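You operate a simulated robot arm through the tools that you are given. There is no shell and no other tool. Be economical: measure what you need, move in short steps, check, and stop when the job is done.

Carry out the task below with a simulated two-armed robot. There is one attempt and no reset: what you move stays moved.

JOB
Take the yellow tube out of the wash bag and zip it shut.
Fine: the tube goes on the chest top; hold the bag steady while you work the zip and lift the flap.

The check looks at the end state, three seconds after you hand in, the way a careful person would. Anything else that was tipped, shoved, dropped, spilled or broken makes it a failure.

ROBOT AND FRAMES
Two 6-joint arms with two-finger parallel grippers on one trunk, on a base that drives. Base frame: it is fixed to the floor where the robot stands at the start and does not move with it; the origin is under the middle of the robot, x ahead of it, y to its left, z up; the surface under the hand at the start is at about z = 0.85. Lengths are in m, angles in rad, forces in N, time in s.
The left shoulder is at the start at [0.06, 0.187, 1.197], the right one opposite. With the tool pointing down near the work surface each hand reaches from about 0.18 to 0.62 m from the robot's upright axis, wherever it stands, measured 20 degrees to its own side. Places, roughly: top of the chest of drawers [0.6, 0, 0.8]; wash bag flap [0.6, 0.1, 1]; wash bag zip [0.5, 0.1, 1]. Payload 1.57 kg a hand.
The tool frame of a hand sits at the grasp point between the pads (the TCP): z along the fingers, y along the line on which they close. The tips reach 0.03 m beyond it. Largest opening 0.11 m; finger width 0.024, thickness 0.012; the body of the gripper, 0.048 by 0.112 m, starts 0.078 m behind the TCP.
Orientation is that of the tool frame in the base frame, as a unit quaternion [w, x, y, z]. With the fingers straight down and closing along the base's y, the tool's x points along the base's -x, its y along +y and its z along -z.

CONTROLS
- The arms move only by the tool move_arm. It takes "left_series", "right_series" or both (then of equal length, played together; a hand with none holds still); each is a list of rows, each a list of 3 entries, a list of its own where there are three numbers: the shift along the base's x, y, z in units of 500 mm (1.0 is 500 mm), then the turn, a rotation vector about the base's x, y, z in units of 60 degrees (1.0 is 60 degrees), then the closure in counts, from 0 (fully open) to 255 (shut). In form: [[[tx, ty, tz], [wx, wy, wz], gripper], ...]. A call has 1 to 10 rows; each row is the pose to reach, as a shift and turn from the pose commanded when the call began. A call with a number of a shift or a turn outside -1 to 1 is refused whole. Each row takes 0.2 s and may step no farther than 0.05 m and 0.15 rad from the row before; otherwise, or with a gripper value out of range, the whole call is refused. Where a pose cannot be reached the arm comes as near as it can. A force on the tool above 90 N (or 10 N above the force at the start of the call, whichever is more), or a blocked arm, ends the call early, and 0.2 s more pass. Each finger travels about 0.153 m/s and halts on what it meets, pressing with about 33 N; the grip force reading is that of the motor and also rises with nothing between the fingers. The clock runs only during rows and for 0.2 s after the last one: add rows that repeat a pose to give the fingers time. The reply holds the time, the measured pose of the TCP, the force on the tool along the base axes, the opening and the grip force, in the units named above and with some noise, with the torque about the TCP (base axes, N m) and any sound that the robot's microphone picked up.
- Cameras (640 x 400 px; columns grow to the right, rows downward): "scene" is now at [0.017, -0.0022, 1.7365]; the picture's right is [-0.02, -1.00, 0.00], its down [-0.77, 0.02, -0.64] and it looks along [0.64, -0.01, -0.77] (base axes); focal length 252 px, centre (320, 200). "left" rides on the left gripper at [0.07, -0.016, -0.141] in its tool frame; the picture's right is [0.23, 0.97, 0.00], its down [-0.86, 0.20, -0.48] and it looks along [-0.47, 0.11, 0.88] (tool axes); focal length 222 px, centre (320, 200). "right" rides on the right gripper at [0.07, 0.016, -0.141] in its tool frame; the picture's right is [-0.23, 0.97, 0.00], its down [-0.86, -0.20, -0.48] and it looks along [-0.47, -0.11, 0.88] (tool axes); focal length 222 px, centre (320, 200). There is no depth. A picture from a camera that has moved, and an enlarged one, comes with that camera's place and axes in the base frame and with its lens.
- grab_frame(camera): a new picture of that camera. It takes no simulated time.
- slide_trunk(by): slides the trunk up (or, below 0, down) by that many m; the arms and the scene camera ride with it, the base frame stays. It gives what a move gives, with no picture.
- steer(legs): drives the robot by 1 to 6 legs, each [ahead, left, turn to the left] in m, m and rad, along the robot's own axes; the way and the turn of a leg run together, so that a leg with both is an arc; at most 1.5 m and 3.142 rad a leg. The arms and the cameras ride along, it lands a little off, and it stops where it bumps. It gives what a move gives.
- head_to(pan, tilt): turns the head with the scene camera to pan (to the left, within 1.501 rad either way) and tilt (down, from -0.506 to 1.204), counted from straight ahead of the robot. It gives what a move gives.
- close_up(camera, box): a new picture of the part [left, top, right, bottom] of that camera's present view, enlarged. It takes no simulated time.
- sign_off(): hands the job in; it is judged then, once.

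Go step by step. Nothing tells you exact positions but the pictures and the camera data: compare them with the known pose of the tool, close in by small moves and look again before you grip or let go. The budget is 120 turns and 92 pictures, counting those below and the enlarged ones. Unless the task says otherwise, let go and move clear before handing in, and close with one line.

The tools are called after "Request:" as a command line: name --argument value ..., lists and objects as JSON in quotes. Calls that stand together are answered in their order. move_arm: Moves the arms, as the interface text tells. Its arguments: {"type":"object","properties":{"left_series":{"type":"array","items":{"type":"array"}},"right_series":{"type":"array","items":{"type":"array"}}},"required":[]} The other tools are called the same way: slide_trunk (by) slides the trunk up or down; steer (legs) drives the base; head_to (pan, tilt) turns the head that bears the scene camera; grab_frame (camera) takes a picture; close_up (camera, box) takes an enlarged picture of a part of a camera's view; sign_off () hands the job in.

At the start:

```text
time: 0.0
left_tcp_pos: [0.4453, 0.2819, 1.2332]
left_ee_rot: [0.0, 0.0, 1.0, 0.0]
left_contact_force: [-0.6, 0.1, 0.5]
left_moment: [0.01, 0.04, 0.01]
left_grip_width: 0.11
left_grasp_force: 0.1
right_tcp_pos: [0.4407, -0.14, 1.2232]
right_ee_rot: [-0.001, 0.0, 1.0, 0.0]
right_contact_force: [0.6, 0.1, -0.4]
right_moment: [0.0, 0.0, -0.01]
right_grip_width: 0.1102
right_grasp_force: 0.1
trunk travel left (down, up): [-0.825, 0.165]
robot x, y, heading: [-0.0018, -0.0005, -0.0]
head pan, tilt: [-0.021, 0.873]
```

scene: 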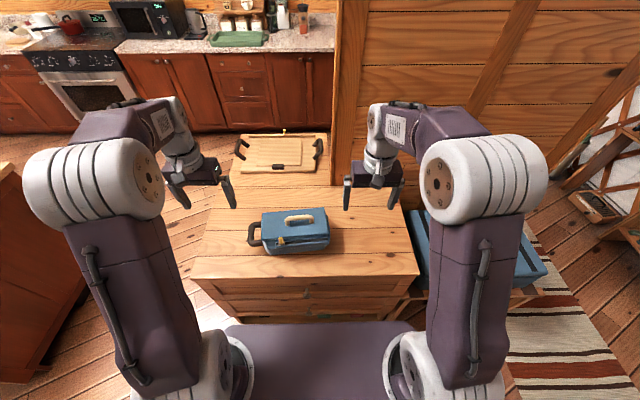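
right: 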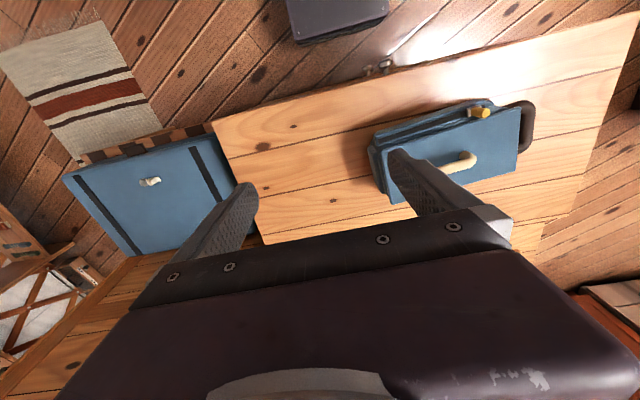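
left: 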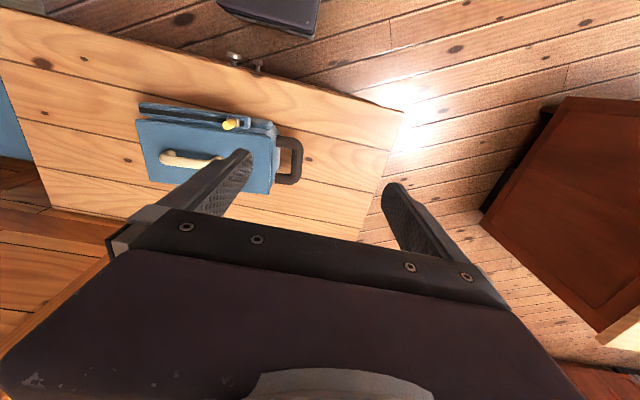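

I see a blue wash bag on the chest top with a dark loop handle on its left side, a cream handle on the flap and a yellow zip pull near its front-left. I'll look closer first.

Request:
close_up --camera "scene" --box '[230, 190, 350, 265]'

Request:
close_up --camera "left" --box '[110, 80, 310, 205]'

Request:
close_up --camera "right" --box '[350, 80, 550, 205]'

```text
5.33 times, centred on (290, 228) of scene
camera zoom: at [0.017, -0.0022, 1.7365], right [-0.02, -1.0, 0.0], down [-0.77, 0.02, -0.64], along [0.64, -0.01, -0.77], focal length 1343 px, centre (480, 53)
```

zoom: 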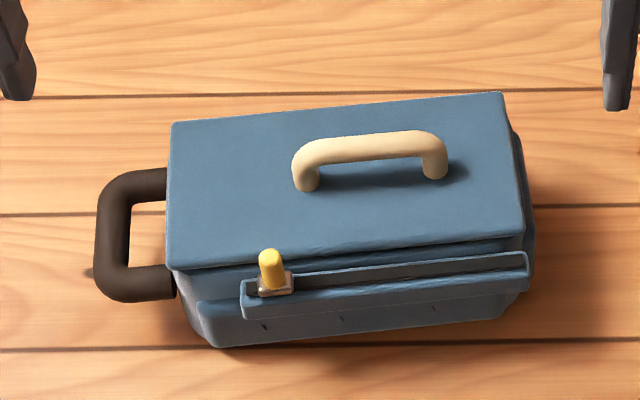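

```text
3.20 times, centred on (210, 142) of left
camera zoom: at [0.3747, 0.2652, 1.3755], right [-0.23, 0.97, 0.0], down [0.86, 0.2, 0.48], along [0.47, 0.11, -0.88], focal length 711 px, centre (672, 384)
```

zoom: 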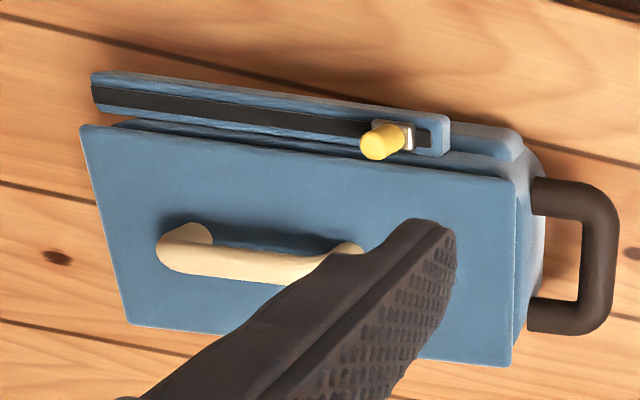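

```text
3.20 times, centred on (450, 142) of right
camera zoom: at [0.3703, -0.1247, 1.3644], right [0.23, 0.97, 0.0], down [0.86, -0.2, 0.48], along [0.47, -0.11, -0.88], focal length 711 px, centre (-96, 384)
```

zoom: 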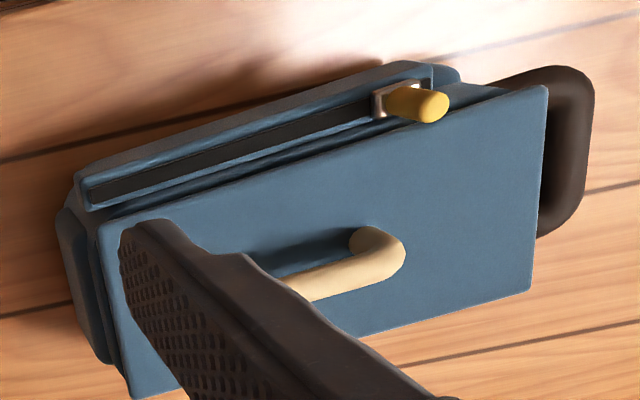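

The bag is about 0.1 m high, turned about 5° to the left, with its zip peg near (0.481, 0.126, 0.98), the flap top near z = 0.95, and the dark side loop at about (0.542, 0.252, 0.90). The left hand will go over the loop, tilted outward, while the right hand begins turning so it closes across the zip.

Request:
move_arm --left_series '[[[0.0322, 0, -0.0777], [-0.0478, -0.0022, 0.015], 139], [[0.0643, 0, -0.1553], [-0.0955, -0.0043, 0.03], 139], [[0.0965, 0, -0.233], [-0.1433, -0.0065, 0.045], 139], [[0.1287, 0, -0.3107], [-0.191, -0.0087, 0.06], 139], [[0.1608, 0, -0.3883], [-0.2388, -0.0108, 0.075], 139], [[0.193, 0, -0.466], [-0.2865, -0.013, 0.09], 139]]' --right_series '[[[0, 0, 0], [0, 0, 0.13], 0], [[0, 0.02, 0], [0, 0, 0.26], 0], [[0, 0.05, 0], [0, 0, 0.39], 0], [[0, 0.1, 0], [0, 0, 0.52], 0], [[0, 0.15, 0], [0, 0, 0.65], 0], [[0, 0.2, 0], [0, 0, 0.78], 0]]'

Request:
grab_frame --camera "left"

Request:
grab_frame --camera "scene"

```text
time: 1.4
left_tcp_pos: [0.5434, 0.2822, 1.0009]
left_ee_rot: [0.007, -0.047, 0.988, -0.15]
left_contact_force: [0.3, -0.7, -0.7]
left_moment: [-0.02, 0.0, 0.02]
left_grip_width: 0.0497
left_grasp_force: 0.0
right_tcp_pos: [0.4414, -0.0384, 1.2244]
right_ee_rot: [0.0, -0.397, 0.918, -0.001]
right_contact_force: [0.0, 0.1, -0.6]
right_moment: [-0.01, 0.01, 0.03]
right_grip_width: 0.1099
right_grasp_force: 0.1
trunk travel left (down, up): [-0.825, 0.165]
robot x, y, heading: [0.0009, -0.0021, 0.001]
head pan, tilt: [-0.021, 0.873]
```

```text
85 pictures are left
camera left: at [0.471, 0.3019, 1.1413], right [-0.31, 0.9, -0.29], down [0.82, 0.41, 0.4], along [0.48, -0.11, -0.87], focal length 222 px, centre (320, 200)
```

left: 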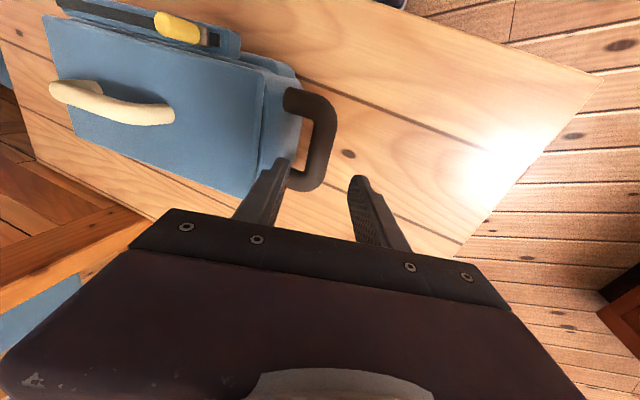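

```text
84 pictures are left
camera scene: at [0.0186, -0.0001, 1.7366], right [-0.02, -1.0, 0.0], down [-0.77, 0.02, -0.64], along [0.64, -0.01, -0.77], focal length 252 px, centre (320, 200)
```

scene: 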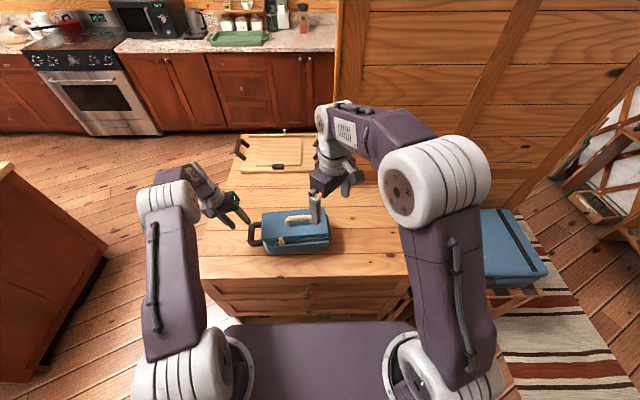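

The loop checks out at about (0.537, 0.249, 0.90). I'll lower the left fingers astride it and bring the right hand above the zip peg.

Request:
move_arm --left_series '[[[-0.002, -0.016, -0.049], [0, 0, 0], 139], [[-0.004, -0.032, -0.098], [0, 0, 0], 139], [[-0.006, -0.048, -0.147], [0, 0, 0], 139], [[-0.008, -0.064, -0.196], [0, 0, 0], 139], [[-0.008, -0.064, -0.196], [0, 0, 0], 139], [[-0.008, -0.064, -0.196], [0, 0, 0], 139]]' --right_series '[[[0.013, 0.03, 0], [0, 0, 0.135], 0], [[0.026, 0.08, 0], [0, 0, 0.27], 0], [[0.04, 0.14, -0.04], [0, 0, 0.405], 80], [[0.053, 0.2, -0.08], [0, 0, 0.54], 120], [[0.066, 0.26, -0.12], [0, 0, 0.675], 160], [[0.08, 0.32, -0.16], [0, 0, 0.81], 160]]'

Request:
grab_frame --camera "left"

Request:
grab_frame --camera "right"

Request:
close_up --camera "scene" --box '[200, 130, 400, 255]'

```text
time: 2.8
left_tcp_pos: [0.5388, 0.249, 0.902]
left_ee_rot: [0.006, -0.047, 0.988, -0.15]
left_contact_force: [-1.0, 2.3, -0.5]
left_moment: [0.05, 0.01, -0.01]
left_grip_width: 0.049
left_grasp_force: 0.0
right_tcp_pos: [0.4819, 0.1209, 1.1416]
right_ee_rot: [0.0, 0.74, -0.672, 0.001]
right_contact_force: [0.4, -0.8, -0.2]
right_moment: [0.04, 0.01, -0.01]
right_grip_width: 0.0409
right_grasp_force: 0.2
trunk travel left (down, up): [-0.825, 0.165]
robot x, y, heading: [-0.0006, -0.0006, 0.002]
head pan, tilt: [-0.021, 0.873]
```

```text
83 pictures are left
camera left: at [0.4669, 0.2692, 1.0416], right [-0.31, 0.9, -0.29], down [0.82, 0.41, 0.4], along [0.48, -0.11, -0.87], focal length 222 px, centre (320, 200)
```

left: 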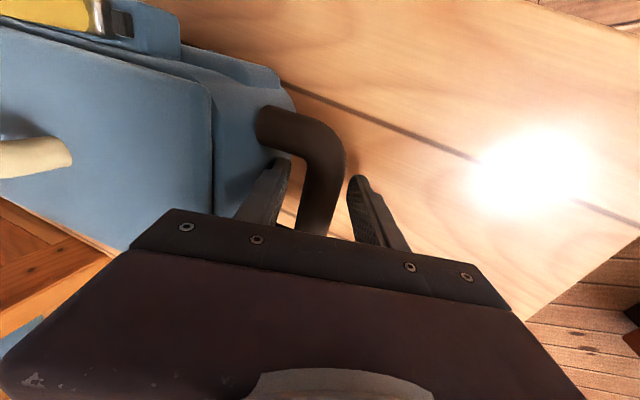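

```text
82 pictures are left
camera right: at [0.4711, 0.0488, 1.2831], right [-0.99, 0.13, 0.0], down [0.12, 0.87, 0.48], along [0.06, 0.47, -0.88], focal length 222 px, centre (320, 200)
```

right: 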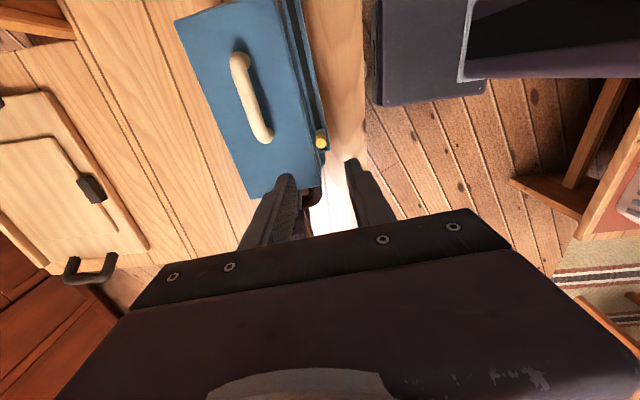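

```text
3.20 times, centred on (300, 192) of scene
camera zoom: at [0.0177, -0.0004, 1.7365], right [-0.02, -1.0, 0.0], down [-0.77, 0.02, -0.64], along [0.64, -0.01, -0.77], focal length 806 px, centre (384, 224)
```

zoom: 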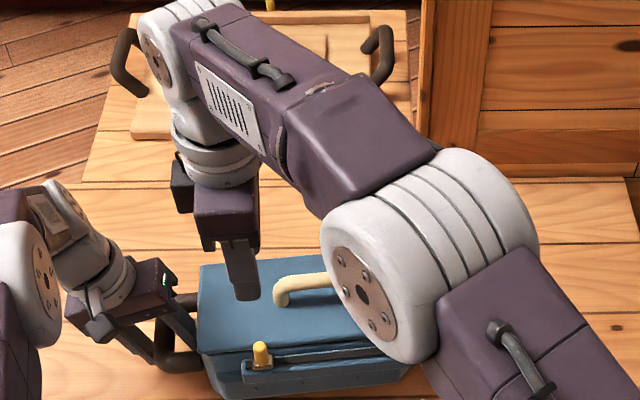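

The left fingers straddle the loop and the right hand is centred above the peg at (0.480, 0.124). Next I'll grip the loop and lower the right hand partway.

Request:
move_arm --left_series '[[[0, 0, 0], [0, 0, 0], 180], [[0, 0, 0], [0, 0, 0], 220], [[0, 0, 0], [0, 0, 0], 255], [[0, 0, 0], [0, 0, 0], 255], [[0, 0, 0], [0, 0, 0], 255]]' --right_series '[[[0, 0, -0.05], [0, 0, 0], 160], [[-0.002, 0.003, -0.1], [0, 0, 0], 160], [[-0.004, 0.006, -0.15], [0, 0, 0], 160], [[-0.004, 0.006, -0.22], [0, 0, 0], 160], [[-0.004, 0.006, -0.22], [0, 0, 0], 160]]'

Request:
grab_frame --camera "left"

Request:
grab_frame --camera "right"

```text
time: 4.0
left_tcp_pos: [0.5383, 0.2473, 0.9023]
left_ee_rot: [0.006, -0.046, 0.988, -0.15]
left_contact_force: [-0.3, -1.4, 0.4]
left_moment: [0.01, 0.15, -0.05]
left_grip_width: 0.0244
left_grasp_force: 32.8
right_tcp_pos: [0.478, 0.1215, 1.0318]
right_ee_rot: [0.001, 0.74, -0.673, -0.001]
right_contact_force: [0.0, 0.2, 0.2]
right_moment: [-0.01, -0.03, 0.0]
right_grip_width: 0.0407
right_grasp_force: 0.0
trunk travel left (down, up): [-0.825, 0.165]
robot x, y, heading: [0.0011, -0.0006, -0.003]
head pan, tilt: [-0.021, 0.873]
```

```text
80 pictures are left
camera left: at [0.4665, 0.268, 1.0422], right [-0.31, 0.9, -0.29], down [0.82, 0.41, 0.4], along [0.48, -0.11, -0.87], focal length 222 px, centre (320, 200)
```

left: 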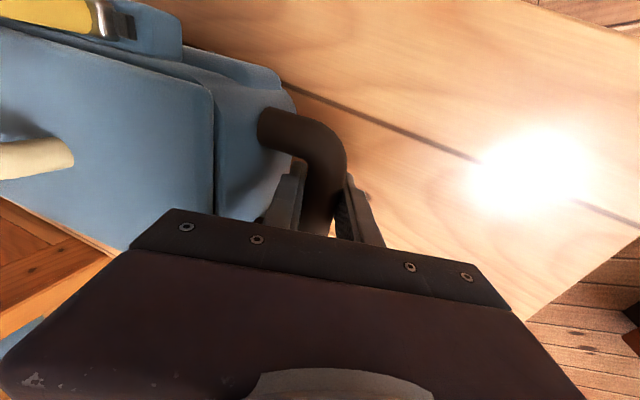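

```text
79 pictures are left
camera right: at [0.4668, 0.0509, 1.1738], right [-0.99, 0.13, 0.0], down [0.12, 0.87, 0.48], along [0.06, 0.47, -0.88], focal length 222 px, centre (320, 200)
```

right: 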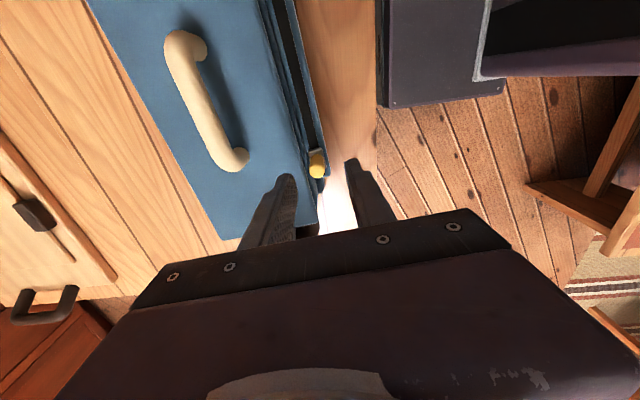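

The loop is gripped at 24 mm and the peg sits between the right fingers. I'll lower the last 40 mm and close on the peg.

Request:
move_arm --right_series '[[[0, 0, -0.04], [0, 0, 0], 160], [[0, 0, -0.08], [0, 0, 0], 160], [[0, 0, -0.08], [0, 0, 0], 190], [[0, 0, -0.08], [0, 0, 0], 230], [[0, 0, -0.08], [0, 0, 0], 255], [[0, 0, -0.08], [0, 0, 0], 255]]'

Request:
grab_frame --camera "right"

Request:
close_up --camera "scene" --box '[220, 160, 380, 260]'

```text
time: 5.4
left_tcp_pos: [0.5379, 0.2477, 0.902]
left_ee_rot: [0.006, -0.047, 0.988, -0.15]
left_contact_force: [-11.2, -2.3, 6.4]
left_moment: [0.03, -0.07, -1.11]
left_grip_width: 0.0243
left_grasp_force: 33.0
right_tcp_pos: [0.477, 0.1206, 0.9932]
right_ee_rot: [-0.002, 0.74, -0.673, 0.0]
right_contact_force: [11.1, 1.2, -3.0]
right_moment: [-0.25, -0.31, -0.17]
right_grip_width: 0.0131
right_grasp_force: 30.2
trunk travel left (down, up): [-0.825, 0.165]
robot x, y, heading: [-0.0028, 0.0035, 0.003]
head pan, tilt: [-0.021, 0.873]
```

```text
78 pictures are left
camera right: at [0.4672, 0.0497, 1.1344], right [-0.99, 0.13, 0.0], down [0.12, 0.87, 0.48], along [0.07, 0.47, -0.88], focal length 222 px, centre (320, 200)
```

right: 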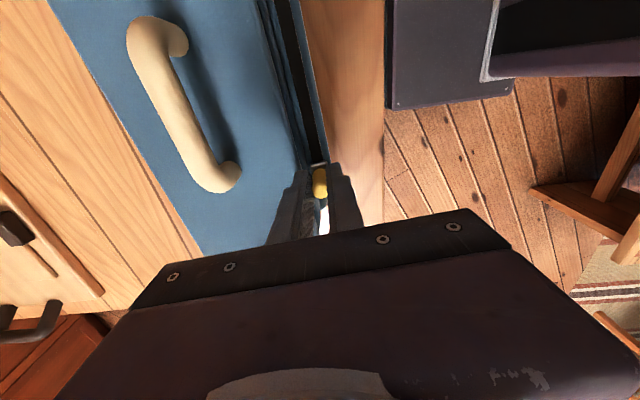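

```text
4.00 times, centred on (300, 210) of scene
camera zoom: at [0.0172, -0.0026, 1.7365], right [-0.02, -1.0, 0.0], down [-0.77, 0.02, -0.64], along [0.64, -0.01, -0.77], focal length 1007 px, centre (400, 160)
```

zoom: 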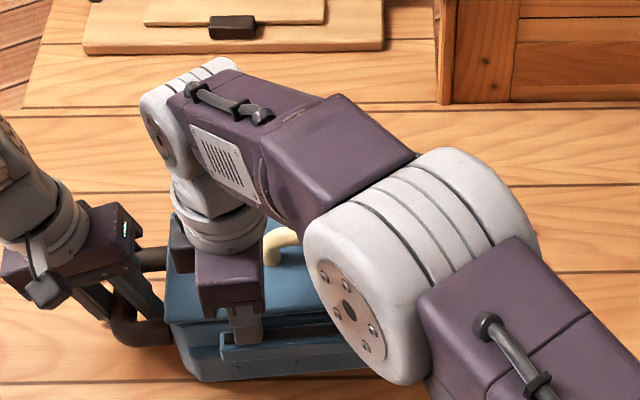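

The peg is gripped (13 mm). I'll ease off the sideways load and slide it right along the rail.

Request:
move_arm --right_series '[[[0.004, 0, 0], [0, 0, 0], 255], [[0.0055, -0.02, 0], [0, 0, 0], 255], [[0.0075, -0.04, 0], [0, 0, 0], 255], [[0.0095, -0.06, 0], [0, 0, 0], 255], [[0.0115, -0.08, 0], [0, 0, 0], 255], [[0.0135, -0.1, 0], [0, 0, 0], 255]]'

Request:
grab_frame --camera "right"

```text
time: 6.8
left_tcp_pos: [0.539, 0.2484, 0.9033]
left_ee_rot: [0.008, -0.046, 0.988, -0.149]
left_contact_force: [4.2, -0.9, -2.4]
left_moment: [-0.13, -0.21, 0.2]
left_grip_width: 0.0243
left_grasp_force: 33.9
right_tcp_pos: [0.4841, 0.0712, 0.9926]
right_ee_rot: [0.0, 0.74, -0.673, 0.0]
right_contact_force: [-6.7, -0.3, 8.6]
right_moment: [0.19, 0.15, 0.02]
right_grip_width: 0.0132
right_grasp_force: 30.2
trunk travel left (down, up): [-0.825, 0.165]
robot x, y, heading: [0.003, -0.0001, -0.001]
head pan, tilt: [-0.021, 0.873]
```

```text
76 pictures are left
camera right: at [0.4745, 0.0005, 1.1347], right [-0.99, 0.13, 0.0], down [0.12, 0.87, 0.48], along [0.06, 0.47, -0.88], focal length 222 px, centre (320, 200)
```

right: 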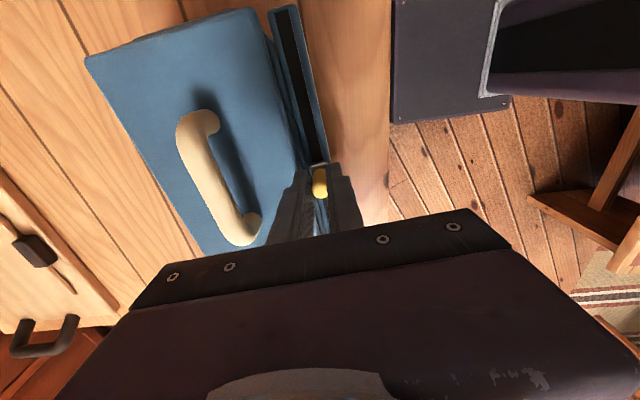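

The slider runs freely; I've moved it 50 mm and continue another 80 mm, trimming the sideways force.

Request:
move_arm --right_series '[[[-0.001, -0.02, 0.002], [0, 0, 0], 255], [[0.001, -0.04, 0.002], [0, 0, 0], 255], [[0.003, -0.06, 0.002], [0, 0, 0], 255], [[0.005, -0.08, 0.002], [0, 0, 0], 255], [[0.007, -0.1, 0.002], [0, 0, 0], 255], [[0.009, -0.12, 0.002], [0, 0, 0], 255], [[0.011, -0.14, 0.002], [0, 0, 0], 255], [[0.013, -0.16, 0.002], [0, 0, 0], 255]]'

Request:
grab_frame --camera "right"

```text
time: 8.6
left_tcp_pos: [0.539, 0.2474, 0.901]
left_ee_rot: [0.007, -0.047, 0.988, -0.148]
left_contact_force: [-1.8, -1.5, 0.4]
left_moment: [-0.02, -0.08, -0.24]
left_grip_width: 0.0247
left_grasp_force: 32.9
right_tcp_pos: [0.4916, -0.0073, 0.9953]
right_ee_rot: [0.001, 0.741, -0.672, 0.0]
right_contact_force: [0.4, 0.1, 0.0]
right_moment: [0.37, 0.0, -0.05]
right_grip_width: 0.0131
right_grasp_force: 30.0
trunk travel left (down, up): [-0.825, 0.165]
robot x, y, heading: [-0.0028, 0.0018, 0.004]
head pan, tilt: [-0.021, 0.873]
```

```text
75 pictures are left
camera right: at [0.4814, -0.079, 1.1355], right [-0.99, 0.13, 0.0], down [0.12, 0.87, 0.48], along [0.06, 0.47, -0.88], focal length 222 px, centre (320, 200)
```

right: 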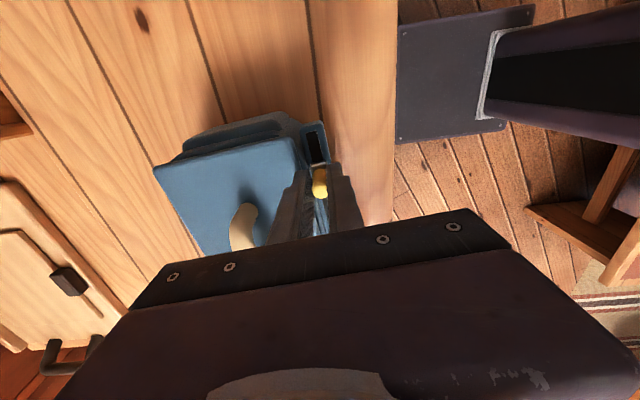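

A short stretch of rail is left before the end, so I'll creep on in small steps and watch the force.

Request:
move_arm --right_series '[[[0.001, -0.008, 0], [0, 0, 0], 255], [[0.002, -0.016, 0], [0, 0, 0], 255], [[0.003, -0.024, 0], [0, 0, 0], 255], [[0.0035, -0.032, 0], [0, 0, 0], 255]]'

Request:
grab_frame --camera "right"

```text
time: 9.6
left_tcp_pos: [0.5389, 0.2478, 0.9027]
left_ee_rot: [0.008, -0.047, 0.988, -0.15]
left_contact_force: [-1.2, -1.9, 0.3]
left_moment: [-0.07, 0.01, -0.1]
left_grip_width: 0.0241
left_grasp_force: 32.7
right_tcp_pos: [0.4932, -0.0234, 0.993]
right_ee_rot: [0.0, 0.74, -0.673, 0.0]
right_contact_force: [-0.3, 0.3, 0.7]
right_moment: [0.06, 0.04, -0.02]
right_grip_width: 0.013
right_grasp_force: 29.6
trunk travel left (down, up): [-0.825, 0.165]
robot x, y, heading: [0.0011, -0.0005, 0.001]
head pan, tilt: [-0.021, 0.873]
```

```text
74 pictures are left
camera right: at [0.4838, -0.095, 1.1347], right [-0.99, 0.13, 0.0], down [0.12, 0.87, 0.48], along [0.06, 0.47, -0.88], focal length 222 px, centre (320, 200)
```

right: 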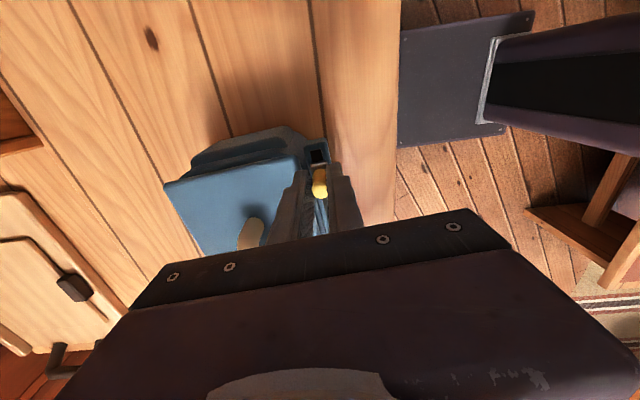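

Only about a centimetre of rail is left, so I'll creep to the stop.

Request:
move_arm --right_series '[[[0.0004, -0.005, 0], [0, 0, 0], 255], [[0.0008, -0.01, 0], [0, 0, 0], 255], [[0.0012, -0.015, 0], [0, 0, 0], 255], [[0.0016, -0.02, 0], [0, 0, 0], 255]]'

Request:
close_up --camera "right" --box '[240, 100, 400, 200]'

```text
time: 10.6
left_tcp_pos: [0.539, 0.2481, 0.9023]
left_ee_rot: [0.007, -0.047, 0.988, -0.15]
left_contact_force: [-1.2, -20.3, 6.5]
left_moment: [0.13, -0.38, 0.4]
left_grip_width: 0.0244
left_grasp_force: 33.1
right_tcp_pos: [0.4953, -0.0312, 0.9947]
right_ee_rot: [-0.001, 0.739, -0.673, 0.0]
right_contact_force: [2.3, 22.3, -2.9]
right_moment: [0.59, 0.15, -0.04]
right_grip_width: 0.0131
right_grasp_force: 29.8
trunk travel left (down, up): [-0.825, 0.165]
robot x, y, heading: [0.0014, 0.0001, 0.003]
head pan, tilt: [-0.021, 0.873]
```

```text
4.00 times, centred on (320, 150) of right
camera zoom: at [0.4847, -0.1039, 1.1348], right [-0.99, 0.13, 0.0], down [0.12, 0.87, 0.48], along [0.07, 0.48, -0.88], focal length 888 px, centre (320, 400)
```

zoom: 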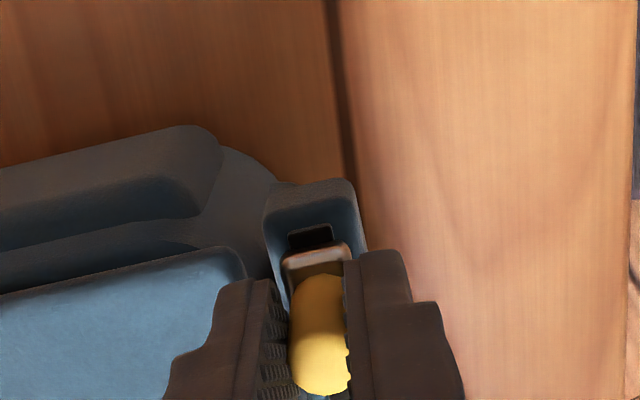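

The slider has reached its stop, which reads 22 N. I'll let go, rise and go above the cream flap handle.

Request:
move_arm --right_series '[[[0, 0.004, 0], [0, 0, 0], 200], [[0, 0.004, 0], [0, 0, 0], 160], [[0, 0.004, 0.05], [0, 0, 0], 160], [[0, 0.004, 0.13], [0, 0, 0], 160], [[0.05, 0.06, 0.15], [0, 0, 0], 160], [[0.1, 0.12, 0.16], [0, 0, 0], 140], [[0.15, 0.186, 0.16], [0, 0, 0], 140], [[0.15, 0.186, 0.16], [0, 0, 0], 140]]'

Request:
grab_frame --camera "right"

Request:
grab_frame --camera "left"

Request:
close_up --camera "scene" --box '[220, 160, 380, 260]'

```text
time: 12.4
left_tcp_pos: [0.5384, 0.2489, 0.9016]
left_ee_rot: [0.006, -0.047, 0.988, -0.149]
left_contact_force: [-1.4, -0.5, 0.9]
left_moment: [0.03, 0.07, -0.14]
left_grip_width: 0.0244
left_grasp_force: 32.6
right_tcp_pos: [0.5465, 0.0454, 1.0718]
right_ee_rot: [0.001, 0.74, -0.673, -0.001]
right_contact_force: [-0.1, -0.8, 0.0]
right_moment: [0.02, 0.04, 0.01]
right_grip_width: 0.0497
right_grasp_force: 0.0
right hand out of reach, approached as far as the arm can: row 7, 8
trunk travel left (down, up): [-0.825, 0.165]
robot x, y, heading: [-0.0052, -0.0001, 0.005]
head pan, tilt: [-0.021, 0.873]
```

```text
72 pictures are left
camera right: at [0.5378, -0.0254, 1.2144], right [-0.99, 0.13, 0.0], down [0.12, 0.87, 0.48], along [0.06, 0.47, -0.88], focal length 222 px, centre (320, 200)
```

right: 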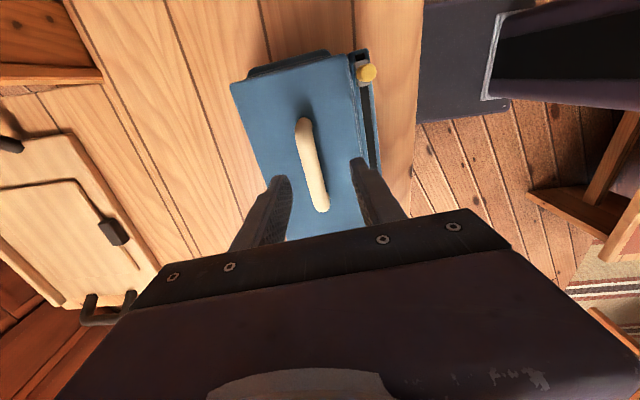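

```text
71 pictures are left
camera left: at [0.4663, 0.2682, 1.0421], right [-0.31, 0.9, -0.29], down [0.82, 0.41, 0.4], along [0.48, -0.11, -0.87], focal length 222 px, centre (320, 200)
```

left: 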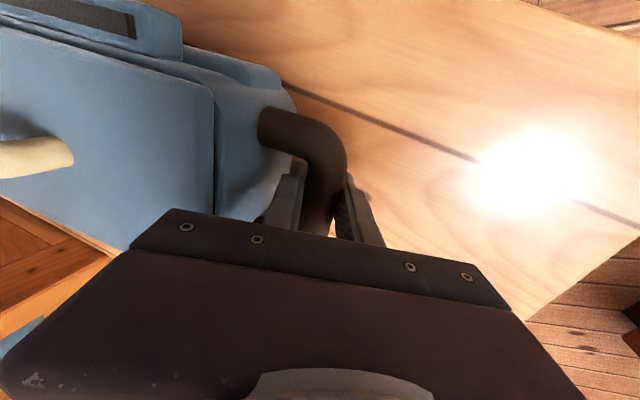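

```text
4.00 times, centred on (300, 210) of scene
camera zoom: at [0.0169, -0.0022, 1.7365], right [-0.02, -1.0, 0.0], down [-0.77, 0.02, -0.64], along [0.64, -0.01, -0.77], focal length 1007 px, centre (400, 160)
```

zoom: 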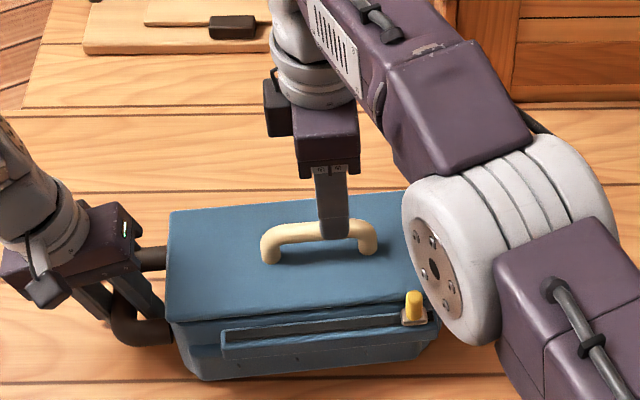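

The zip is fully open, but the cream handle at about (0.573, 0.063) is just beyond the right hand's reach. I'll let go of the loop, raise both hands, and shift the base about 0.16 m left and 0.04 m ahead before taking hold again.

Request:
move_arm --left_series '[[[0, 0, 0], [0, 0, 0], 200], [[0, 0, 0], [0, 0, 0], 139], [[0, 0, 0], [0, 0, 0], 139], [[0, 0.025, 0.08], [0, 0, 0], 139], [[0, 0.05, 0.16], [0, 0, 0], 139], [[0, 0.08, 0.25], [0, 0, 0], 139], [[0, 0.08, 0.33], [0, 0, 0], 139]]' --right_series '[[[0, 0, 0], [0, 0, 0], 140], [[0, -0.01, 0.02], [0, 0, 0], 140], [[-0.03, -0.02, 0.05], [0, 0, 0], 140], [[-0.06, -0.05, 0.1], [0, 0, 0], 140], [[-0.09, -0.08, 0.15], [0, 0, 0], 140], [[-0.12, -0.12, 0.18], [0, 0, 0], 140], [[-0.15, -0.16, 0.2], [0, 0, 0], 140]]'

Request:
head_to --pan 0.5 --tilt 1.15

Request:
grab_frame --camera "scene"

Request:
grab_frame --camera "left"

```text
time: 14.0
left_tcp_pos: [0.5343, 0.2865, 1.0701]
left_ee_rot: [0.006, -0.046, 0.988, -0.149]
left_contact_force: [-0.3, 0.0, 0.2]
left_moment: [0.01, -0.02, 0.0]
left_grip_width: 0.0502
left_grasp_force: 0.1
right_tcp_pos: [0.4717, -0.0365, 1.1736]
right_ee_rot: [-0.001, 0.739, -0.673, 0.0]
right_contact_force: [-1.0, -0.7, 0.5]
right_moment: [0.01, -0.03, 0.0]
right_grip_width: 0.0496
right_grasp_force: 0.1
trunk travel left (down, up): [-0.825, 0.165]
robot x, y, heading: [0.0021, 0.0023, -0.0]
head pan, tilt: [-0.021, 0.873]
```

```text
time: 14.9
left_tcp_pos: [0.5381, 0.289, 1.068]
left_ee_rot: [0.006, -0.046, 0.988, -0.15]
left_contact_force: [0.0, -0.2, 0.5]
left_moment: [0.0, -0.01, 0.04]
left_grip_width: 0.0503
left_grasp_force: 0.1
right_tcp_pos: [0.4738, -0.0361, 1.1731]
right_ee_rot: [0.0, 0.74, -0.673, 0.0]
right_contact_force: [0.4, 0.4, 0.6]
right_moment: [-0.01, 0.02, 0.01]
right_grip_width: 0.0498
right_grasp_force: 0.1
trunk travel left (down, up): [-0.825, 0.165]
robot x, y, heading: [0.0013, 0.0002, 0.002]
head pan, tilt: [0.499, 1.15]
```

```text
69 pictures are left
camera scene: at [-0.007, 0.0283, 1.7175], right [0.48, -0.88, 0.0], down [-0.8, -0.44, -0.41], along [0.36, 0.2, -0.91], focal length 252 px, centre (320, 200)
```

scene: 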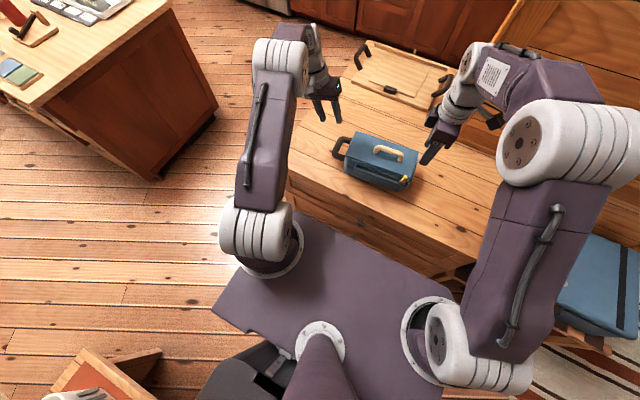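

```text
68 pictures are left
camera left: at [0.4651, 0.3084, 1.2078], right [-0.31, 0.9, -0.29], down [0.82, 0.41, 0.4], along [0.48, -0.11, -0.87], focal length 222 px, centre (320, 200)
```

left: 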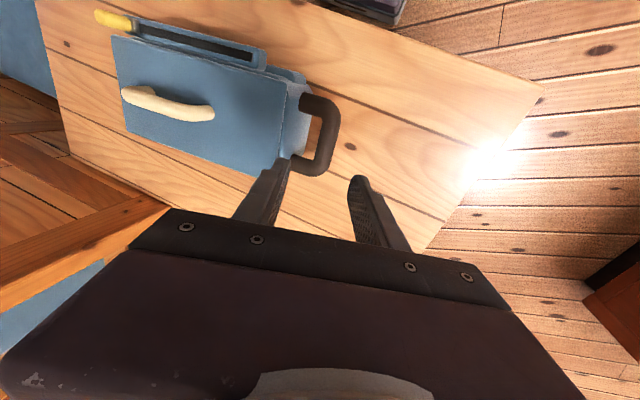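

The floor to the left is clear and there is some gap between base and chest, so I'll make the small shift.

Request:
steer --legs '[[0.0, 0.15, 0.0], [0.04, 0.0, 0.0]]'

Request:
head_to --pan -0.02 --tilt 0.95

Request:
grab_frame --camera "left"

Request:
grab_frame --camera "scene"

```text
time: 16.8
left_tcp_pos: [0.5696, 0.4374, 1.0733]
left_ee_rot: [0.01, -0.047, 0.988, -0.149]
left_contact_force: [-1.4, -0.9, 0.1]
left_moment: [0.05, -0.07, 0.02]
left_grip_width: 0.0498
left_grasp_force: 0.1
right_tcp_pos: [0.5058, 0.1119, 1.1779]
right_ee_rot: [-0.002, 0.741, -0.672, 0.004]
right_contact_force: [0.1, 0.6, 0.1]
right_moment: [0.01, -0.1, 0.0]
right_grip_width: 0.0495
right_grasp_force: 0.0
trunk travel left (down, up): [-0.825, 0.165]
robot x, y, heading: [0.0407, 0.1484, 0.001]
head pan, tilt: [0.499, 1.15]
```

```text
time: 17.8
left_tcp_pos: [0.5777, 0.4381, 1.0681]
left_ee_rot: [0.006, -0.047, 0.988, -0.15]
left_contact_force: [0.7, 0.2, -0.5]
left_moment: [-0.03, 0.01, 0.02]
left_grip_width: 0.0498
left_grasp_force: 0.0
right_tcp_pos: [0.5141, 0.1148, 1.1721]
right_ee_rot: [0.0, 0.74, -0.673, 0.0]
right_contact_force: [0.3, 0.2, 1.1]
right_moment: [-0.01, 0.01, -0.04]
right_grip_width: 0.0496
right_grasp_force: 0.1
trunk travel left (down, up): [-0.825, 0.165]
robot x, y, heading: [0.0372, 0.1504, -0.001]
head pan, tilt: [-0.019, 0.949]
```

```text
67 pictures are left
camera left: at [0.5054, 0.4586, 1.2077], right [-0.32, 0.9, -0.29], down [0.82, 0.41, 0.4], along [0.48, -0.11, -0.87], focal length 222 px, centre (320, 200)
```

left: 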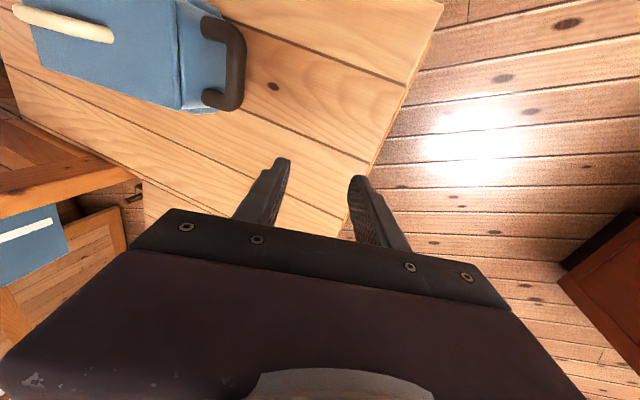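

```text
66 pictures are left
camera scene: at [0.0544, 0.1485, 1.7308], right [-0.02, -1.0, 0.0], down [-0.81, 0.01, -0.58], along [0.58, -0.01, -0.81], focal length 252 px, centre (320, 200)
```

scene: 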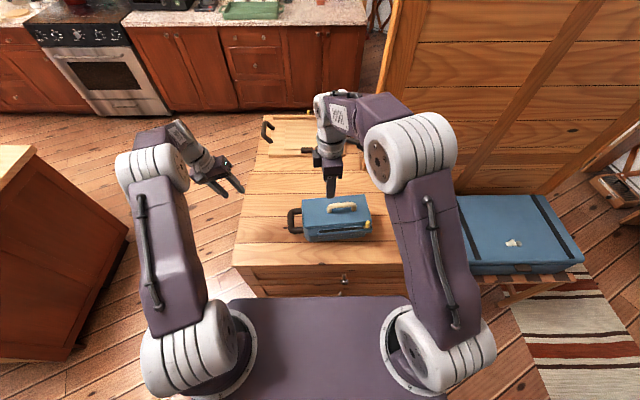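

The base now stands at (0.037, 0.150) and nothing moved. Next I'll bring the left hand back over the loop and the right hand above the cream handle.

Request:
move_arm --left_series '[[[-0.0156, -0.0632, -0.0272], [0, 0, 0], 139], [[-0.0312, -0.1264, -0.0544], [0, 0, 0], 139], [[-0.0468, -0.1896, -0.0816], [0, 0, 0], 139], [[-0.0624, -0.2528, -0.1088], [0, 0, 0], 139], [[-0.078, -0.316, -0.136], [0, 0, 0], 139], [[-0.078, -0.337, -0.2], [0, 0, 0], 139], [[-0.078, -0.358, -0.266], [0, 0, 0], 139], [[-0.078, -0.38, -0.332], [0, 0, 0], 139], [[-0.078, -0.38, -0.332], [0, 0, 0], 139]]' --right_series '[[[0.02, -0.02, 0], [0, 0, 0], 140], [[0.04, -0.04, 0], [0, 0, 0], 140], [[0.06, -0.06, 0], [0, 0, 0], 140], [[0.08, -0.08, 0], [0, 0, 0], 140], [[0.1, -0.1, -0.05], [0, 0, 0], 140], [[0.116, -0.104, -0.1], [0, 0, 0], 140], [[0.116, -0.104, -0.15], [0, 0, 0], 140], [[0.116, -0.104, -0.2], [0, 0, 0], 140], [[0.116, -0.104, -0.2], [0, 0, 0], 140]]'

Request:
grab_frame --camera "left"

Request:
grab_frame --camera "right"

```text
time: 19.8
left_tcp_pos: [0.5358, 0.2476, 0.9034]
left_ee_rot: [0.007, -0.048, 0.988, -0.149]
left_contact_force: [0.0, 1.0, -0.5]
left_moment: [0.02, -0.04, 0.01]
left_grip_width: 0.0494
left_grasp_force: 0.1
right_tcp_pos: [0.5696, 0.0637, 1.0734]
right_ee_rot: [0.001, 0.74, -0.673, 0.0]
right_contact_force: [0.8, 1.0, 0.3]
right_moment: [0.0, 0.01, 0.02]
right_grip_width: 0.0494
right_grasp_force: 0.0
trunk travel left (down, up): [-0.825, 0.165]
robot x, y, heading: [0.04, 0.1477, 0.002]
head pan, tilt: [-0.019, 0.949]
```

```text
65 pictures are left
camera left: at [0.4643, 0.2674, 1.0432], right [-0.32, 0.9, -0.29], down [0.82, 0.41, 0.4], along [0.48, -0.11, -0.87], focal length 222 px, centre (320, 200)
```

left: 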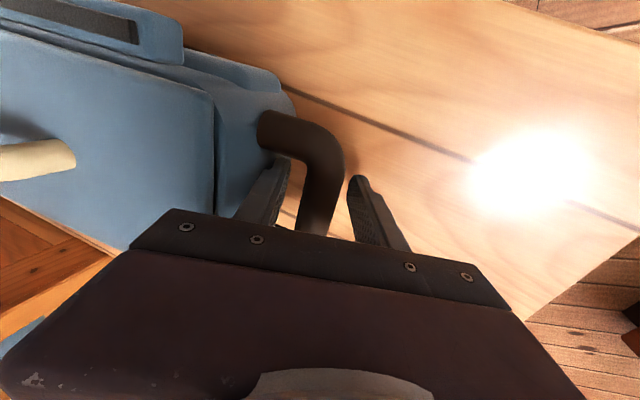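

```text
64 pictures are left
camera right: at [0.561, -0.0087, 1.2152], right [-0.99, 0.13, 0.0], down [0.12, 0.87, 0.48], along [0.06, 0.47, -0.88], focal length 222 px, centre (320, 200)
```

right: 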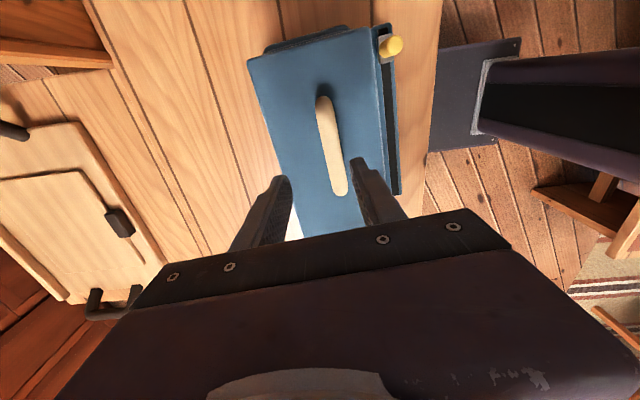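

The left fingers straddle the loop again. The cream handle bar runs from about (0.559, 0.006) to (0.553, 0.111) at z ≈ 0.985; I'll grip the loop and lower the right hand over the bar's middle.

Request:
move_arm --left_series '[[[0, 0, 0], [0, 0, 0], 180], [[0, 0, 0], [0, 0, 0], 220], [[0, 0, 0], [0, 0, 0], 255], [[0, 0, 0], [0, 0, 0], 255], [[0, 0, 0], [0, 0, 0], 255]]' --right_series '[[[-0.027, -0.014, 0], [0, 0, 0], 140], [[-0.027, -0.014, 0], [0, 0, 0], 140], [[-0.027, -0.014, -0.06], [0, 0, 0], 140], [[-0.027, -0.014, -0.1], [0, 0, 0], 140], [[-0.027, -0.014, -0.1], [0, 0, 0], 140]]'

Request:
grab_frame --camera "right"

Request:
close_up --camera "scene" --box '[260, 150, 420, 250]'

```text
time: 20.9
left_tcp_pos: [0.5362, 0.2472, 0.9038]
left_ee_rot: [0.007, -0.048, 0.988, -0.149]
left_contact_force: [-1.7, -0.9, 0.2]
left_moment: [0.02, -0.01, -0.12]
left_grip_width: 0.0242
left_grasp_force: 33.1
right_tcp_pos: [0.5594, 0.0546, 1.0226]
right_ee_rot: [0.001, 0.74, -0.673, 0.0]
right_contact_force: [1.2, 0.0, 0.2]
right_moment: [0.0, 0.0, -0.01]
right_grip_width: 0.0497
right_grasp_force: 0.1
trunk travel left (down, up): [-0.825, 0.165]
robot x, y, heading: [0.0366, 0.1504, -0.003]
head pan, tilt: [-0.019, 0.949]
```

```text
63 pictures are left
camera right: at [0.5493, -0.0166, 1.1637], right [-0.99, 0.13, 0.0], down [0.12, 0.87, 0.48], along [0.06, 0.47, -0.88], focal length 222 px, centre (320, 200)
```

right: 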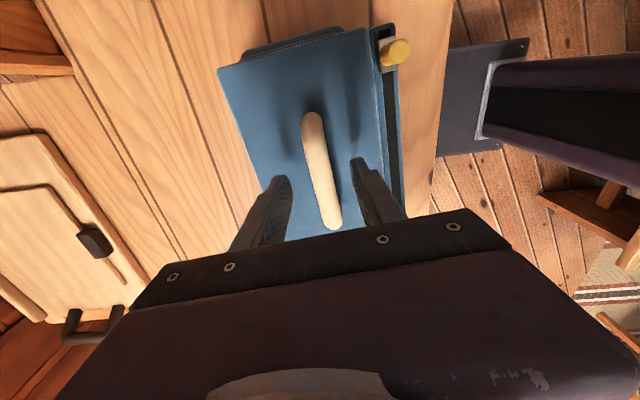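

```text
4.00 times, centred on (340, 200) of scene
camera zoom: at [0.0526, 0.1476, 1.7308], right [-0.02, -1.0, 0.0], down [-0.81, 0.01, -0.58], along [0.58, -0.01, -0.81], focal length 1007 px, centre (240, 200)
```

zoom: 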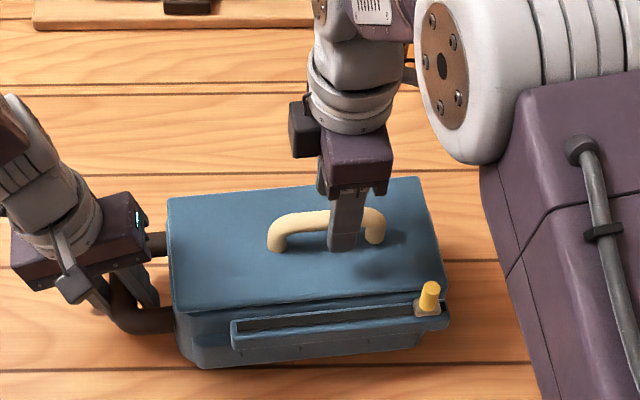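

The bar is centred between the right fingers. I'll lower 30 mm and grip it.

Request:
move_arm --right_series '[[[-0.003, 0.008, -0.03], [0, 0, 0], 140], [[-0.003, 0.008, -0.062], [0, 0, 0], 140], [[-0.003, 0.008, -0.062], [0, 0, 0], 180], [[-0.003, 0.008, -0.062], [0, 0, 0], 220], [[-0.003, 0.008, -0.062], [0, 0, 0], 255], [[-0.003, 0.008, -0.062], [0, 0, 0], 255]]'

Request:
grab_frame --camera "right"

```text
time: 22.4
left_tcp_pos: [0.5369, 0.2474, 0.9037]
left_ee_rot: [0.006, -0.047, 0.988, -0.149]
left_contact_force: [-2.5, 0.5, -0.5]
left_moment: [0.0, -0.07, -0.2]
left_grip_width: 0.0243
left_grasp_force: 32.9
right_tcp_pos: [0.5571, 0.0587, 0.991]
right_ee_rot: [0.0, 0.74, -0.673, 0.0]
right_contact_force: [2.8, 0.8, 1.4]
right_moment: [-0.09, -0.02, -0.14]
right_grip_width: 0.0173
right_grasp_force: 32.2
trunk travel left (down, up): [-0.825, 0.165]
robot x, y, heading: [0.0402, 0.1518, -0.001]
head pan, tilt: [-0.019, 0.949]
```

```text
61 pictures are left
camera right: at [0.5468, -0.0127, 1.1331], right [-0.99, 0.13, 0.0], down [0.12, 0.87, 0.48], along [0.06, 0.47, -0.88], focal length 222 px, centre (320, 200)
```

right: 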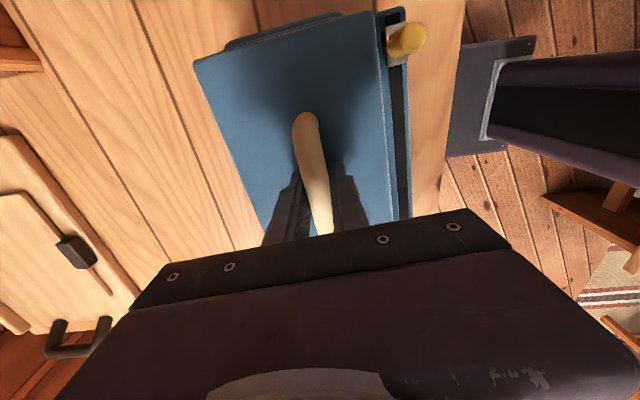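

The handle bar is gripped (17 mm). Taking the hinge at the far edge (x ≈ 0.63), I'll lift along an arc for the first 20° and look.

Request:
move_arm --right_series '[[[0.008, 0.001, 0.012], [0, 0, 0], 255], [[0.016, 0.0015, 0.024], [0, 0, 0], 255], [[0.027, 0.0025, 0.0354], [0, 0, 0], 255], [[0.0376, 0.0035, 0.0456], [0, 0, 0], 255], [[0.0376, 0.0035, 0.0456], [0, 0, 0], 255]]'

Request:
close_up --camera "scene" --box '[260, 150, 420, 250]'

Request:
grab_frame --camera "right"

```text
time: 23.6
left_tcp_pos: [0.5371, 0.2462, 0.9035]
left_ee_rot: [0.006, -0.047, 0.988, -0.149]
left_contact_force: [9.5, -10.6, 0.3]
left_moment: [0.4, 0.18, 0.91]
left_grip_width: 0.0243
left_grasp_force: 33.0
right_tcp_pos: [0.5739, 0.0612, 1.0154]
right_ee_rot: [0.0, 0.74, -0.672, 0.001]
right_contact_force: [-8.4, 10.4, -4.1]
right_moment: [0.59, 0.77, 0.44]
right_grip_width: 0.0175
right_grasp_force: 32.4
trunk travel left (down, up): [-0.825, 0.165]
robot x, y, heading: [0.0379, 0.1514, 0.005]
head pan, tilt: [-0.019, 0.949]
```

```text
4.00 times, centred on (340, 200) of scene
camera zoom: at [0.0531, 0.1475, 1.7308], right [-0.02, -1.0, 0.0], down [-0.81, 0.02, -0.58], along [0.58, -0.01, -0.81], focal length 1007 px, centre (240, 200)
```

zoom: 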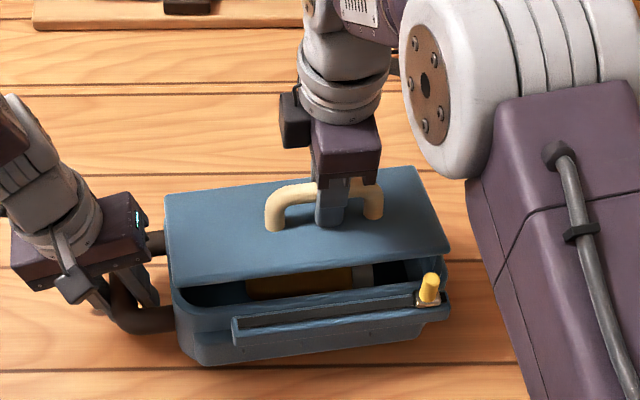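

```text
59 pictures are left
camera right: at [0.5653, -0.0102, 1.1561], right [-0.99, 0.13, 0.0], down [0.12, 0.87, 0.48], along [0.06, 0.47, -0.88], focal length 222 px, centre (320, 200)
```

right: 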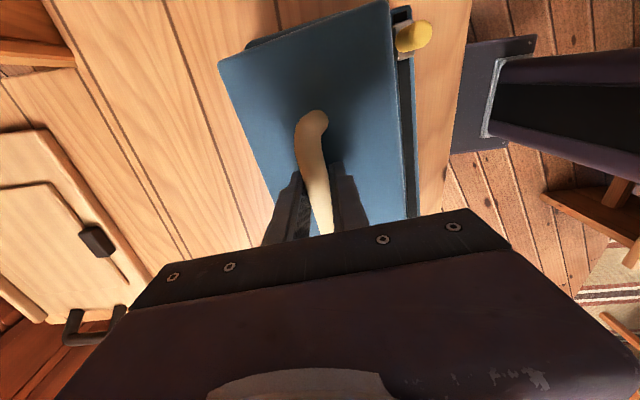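

The flap opens as modelled and a yellow tube shows inside. I'll carry on along the arc to about 60°.

Request:
move_arm --right_series '[[[0.012, -0.002, 0.0095], [0, 0, 0], 255], [[0.0244, -0.001, 0.0172], [0, 0, 0], 255], [[0.0375, 0.0005, 0.0245], [0, 0, 0], 255], [[0.051, 0.002, 0.0298], [0, 0, 0], 255], [[0.065, 0.0035, 0.034], [0, 0, 0], 255], [[0.0796, 0.005, 0.0378], [0, 0, 0], 255], [[0.0944, 0.006, 0.0394], [0, 0, 0], 255], [[0.109, 0.007, 0.0404], [0, 0, 0], 255], [[0.109, 0.007, 0.0404], [0, 0, 0], 255]]'

Request:
close_up --camera "scene" --box '[260, 150, 420, 250]'

Request:
grab_frame --camera "right"

```text
time: 25.6
left_tcp_pos: [0.5367, 0.2468, 0.9036]
left_ee_rot: [0.008, -0.048, 0.988, -0.15]
left_contact_force: [6.6, -11.1, 2.7]
left_moment: [-0.01, 0.35, 0.24]
left_grip_width: 0.0243
left_grasp_force: 33.1
right_tcp_pos: [0.6297, 0.0641, 1.0349]
right_ee_rot: [0.001, 0.74, -0.672, 0.0]
right_contact_force: [-4.7, 11.6, -0.1]
right_moment: [0.23, 0.26, 0.41]
right_grip_width: 0.0172
right_grasp_force: 31.7
trunk travel left (down, up): [-0.825, 0.165]
robot x, y, heading: [0.0404, 0.1445, 0.003]
head pan, tilt: [-0.019, 0.949]
```

```text
4.00 times, centred on (340, 200) of scene
camera zoom: at [0.053, 0.148, 1.7308], right [-0.02, -1.0, 0.0], down [-0.81, 0.01, -0.58], along [0.58, -0.01, -0.81], focal length 1007 px, centre (240, 200)
```

zoom: 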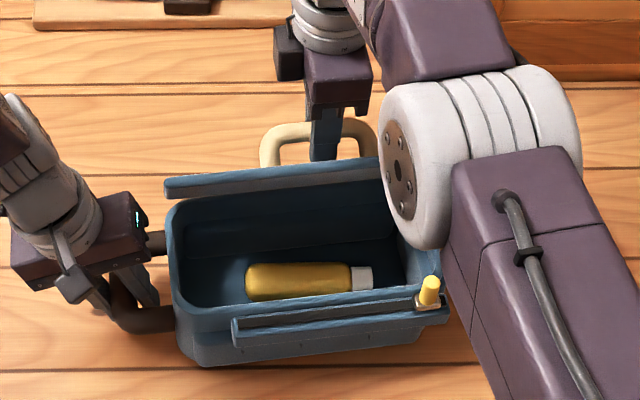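

```text
57 pictures are left
camera right: at [0.6199, -0.0066, 1.1758], right [-0.99, 0.13, 0.0], down [0.12, 0.87, 0.48], along [0.06, 0.47, -0.88], focal length 222 px, centre (320, 200)
```

right: 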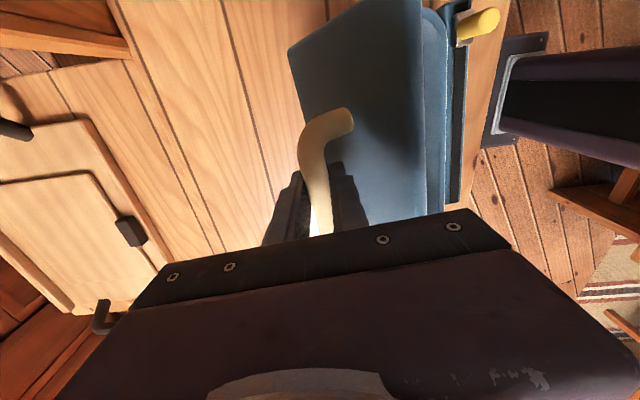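

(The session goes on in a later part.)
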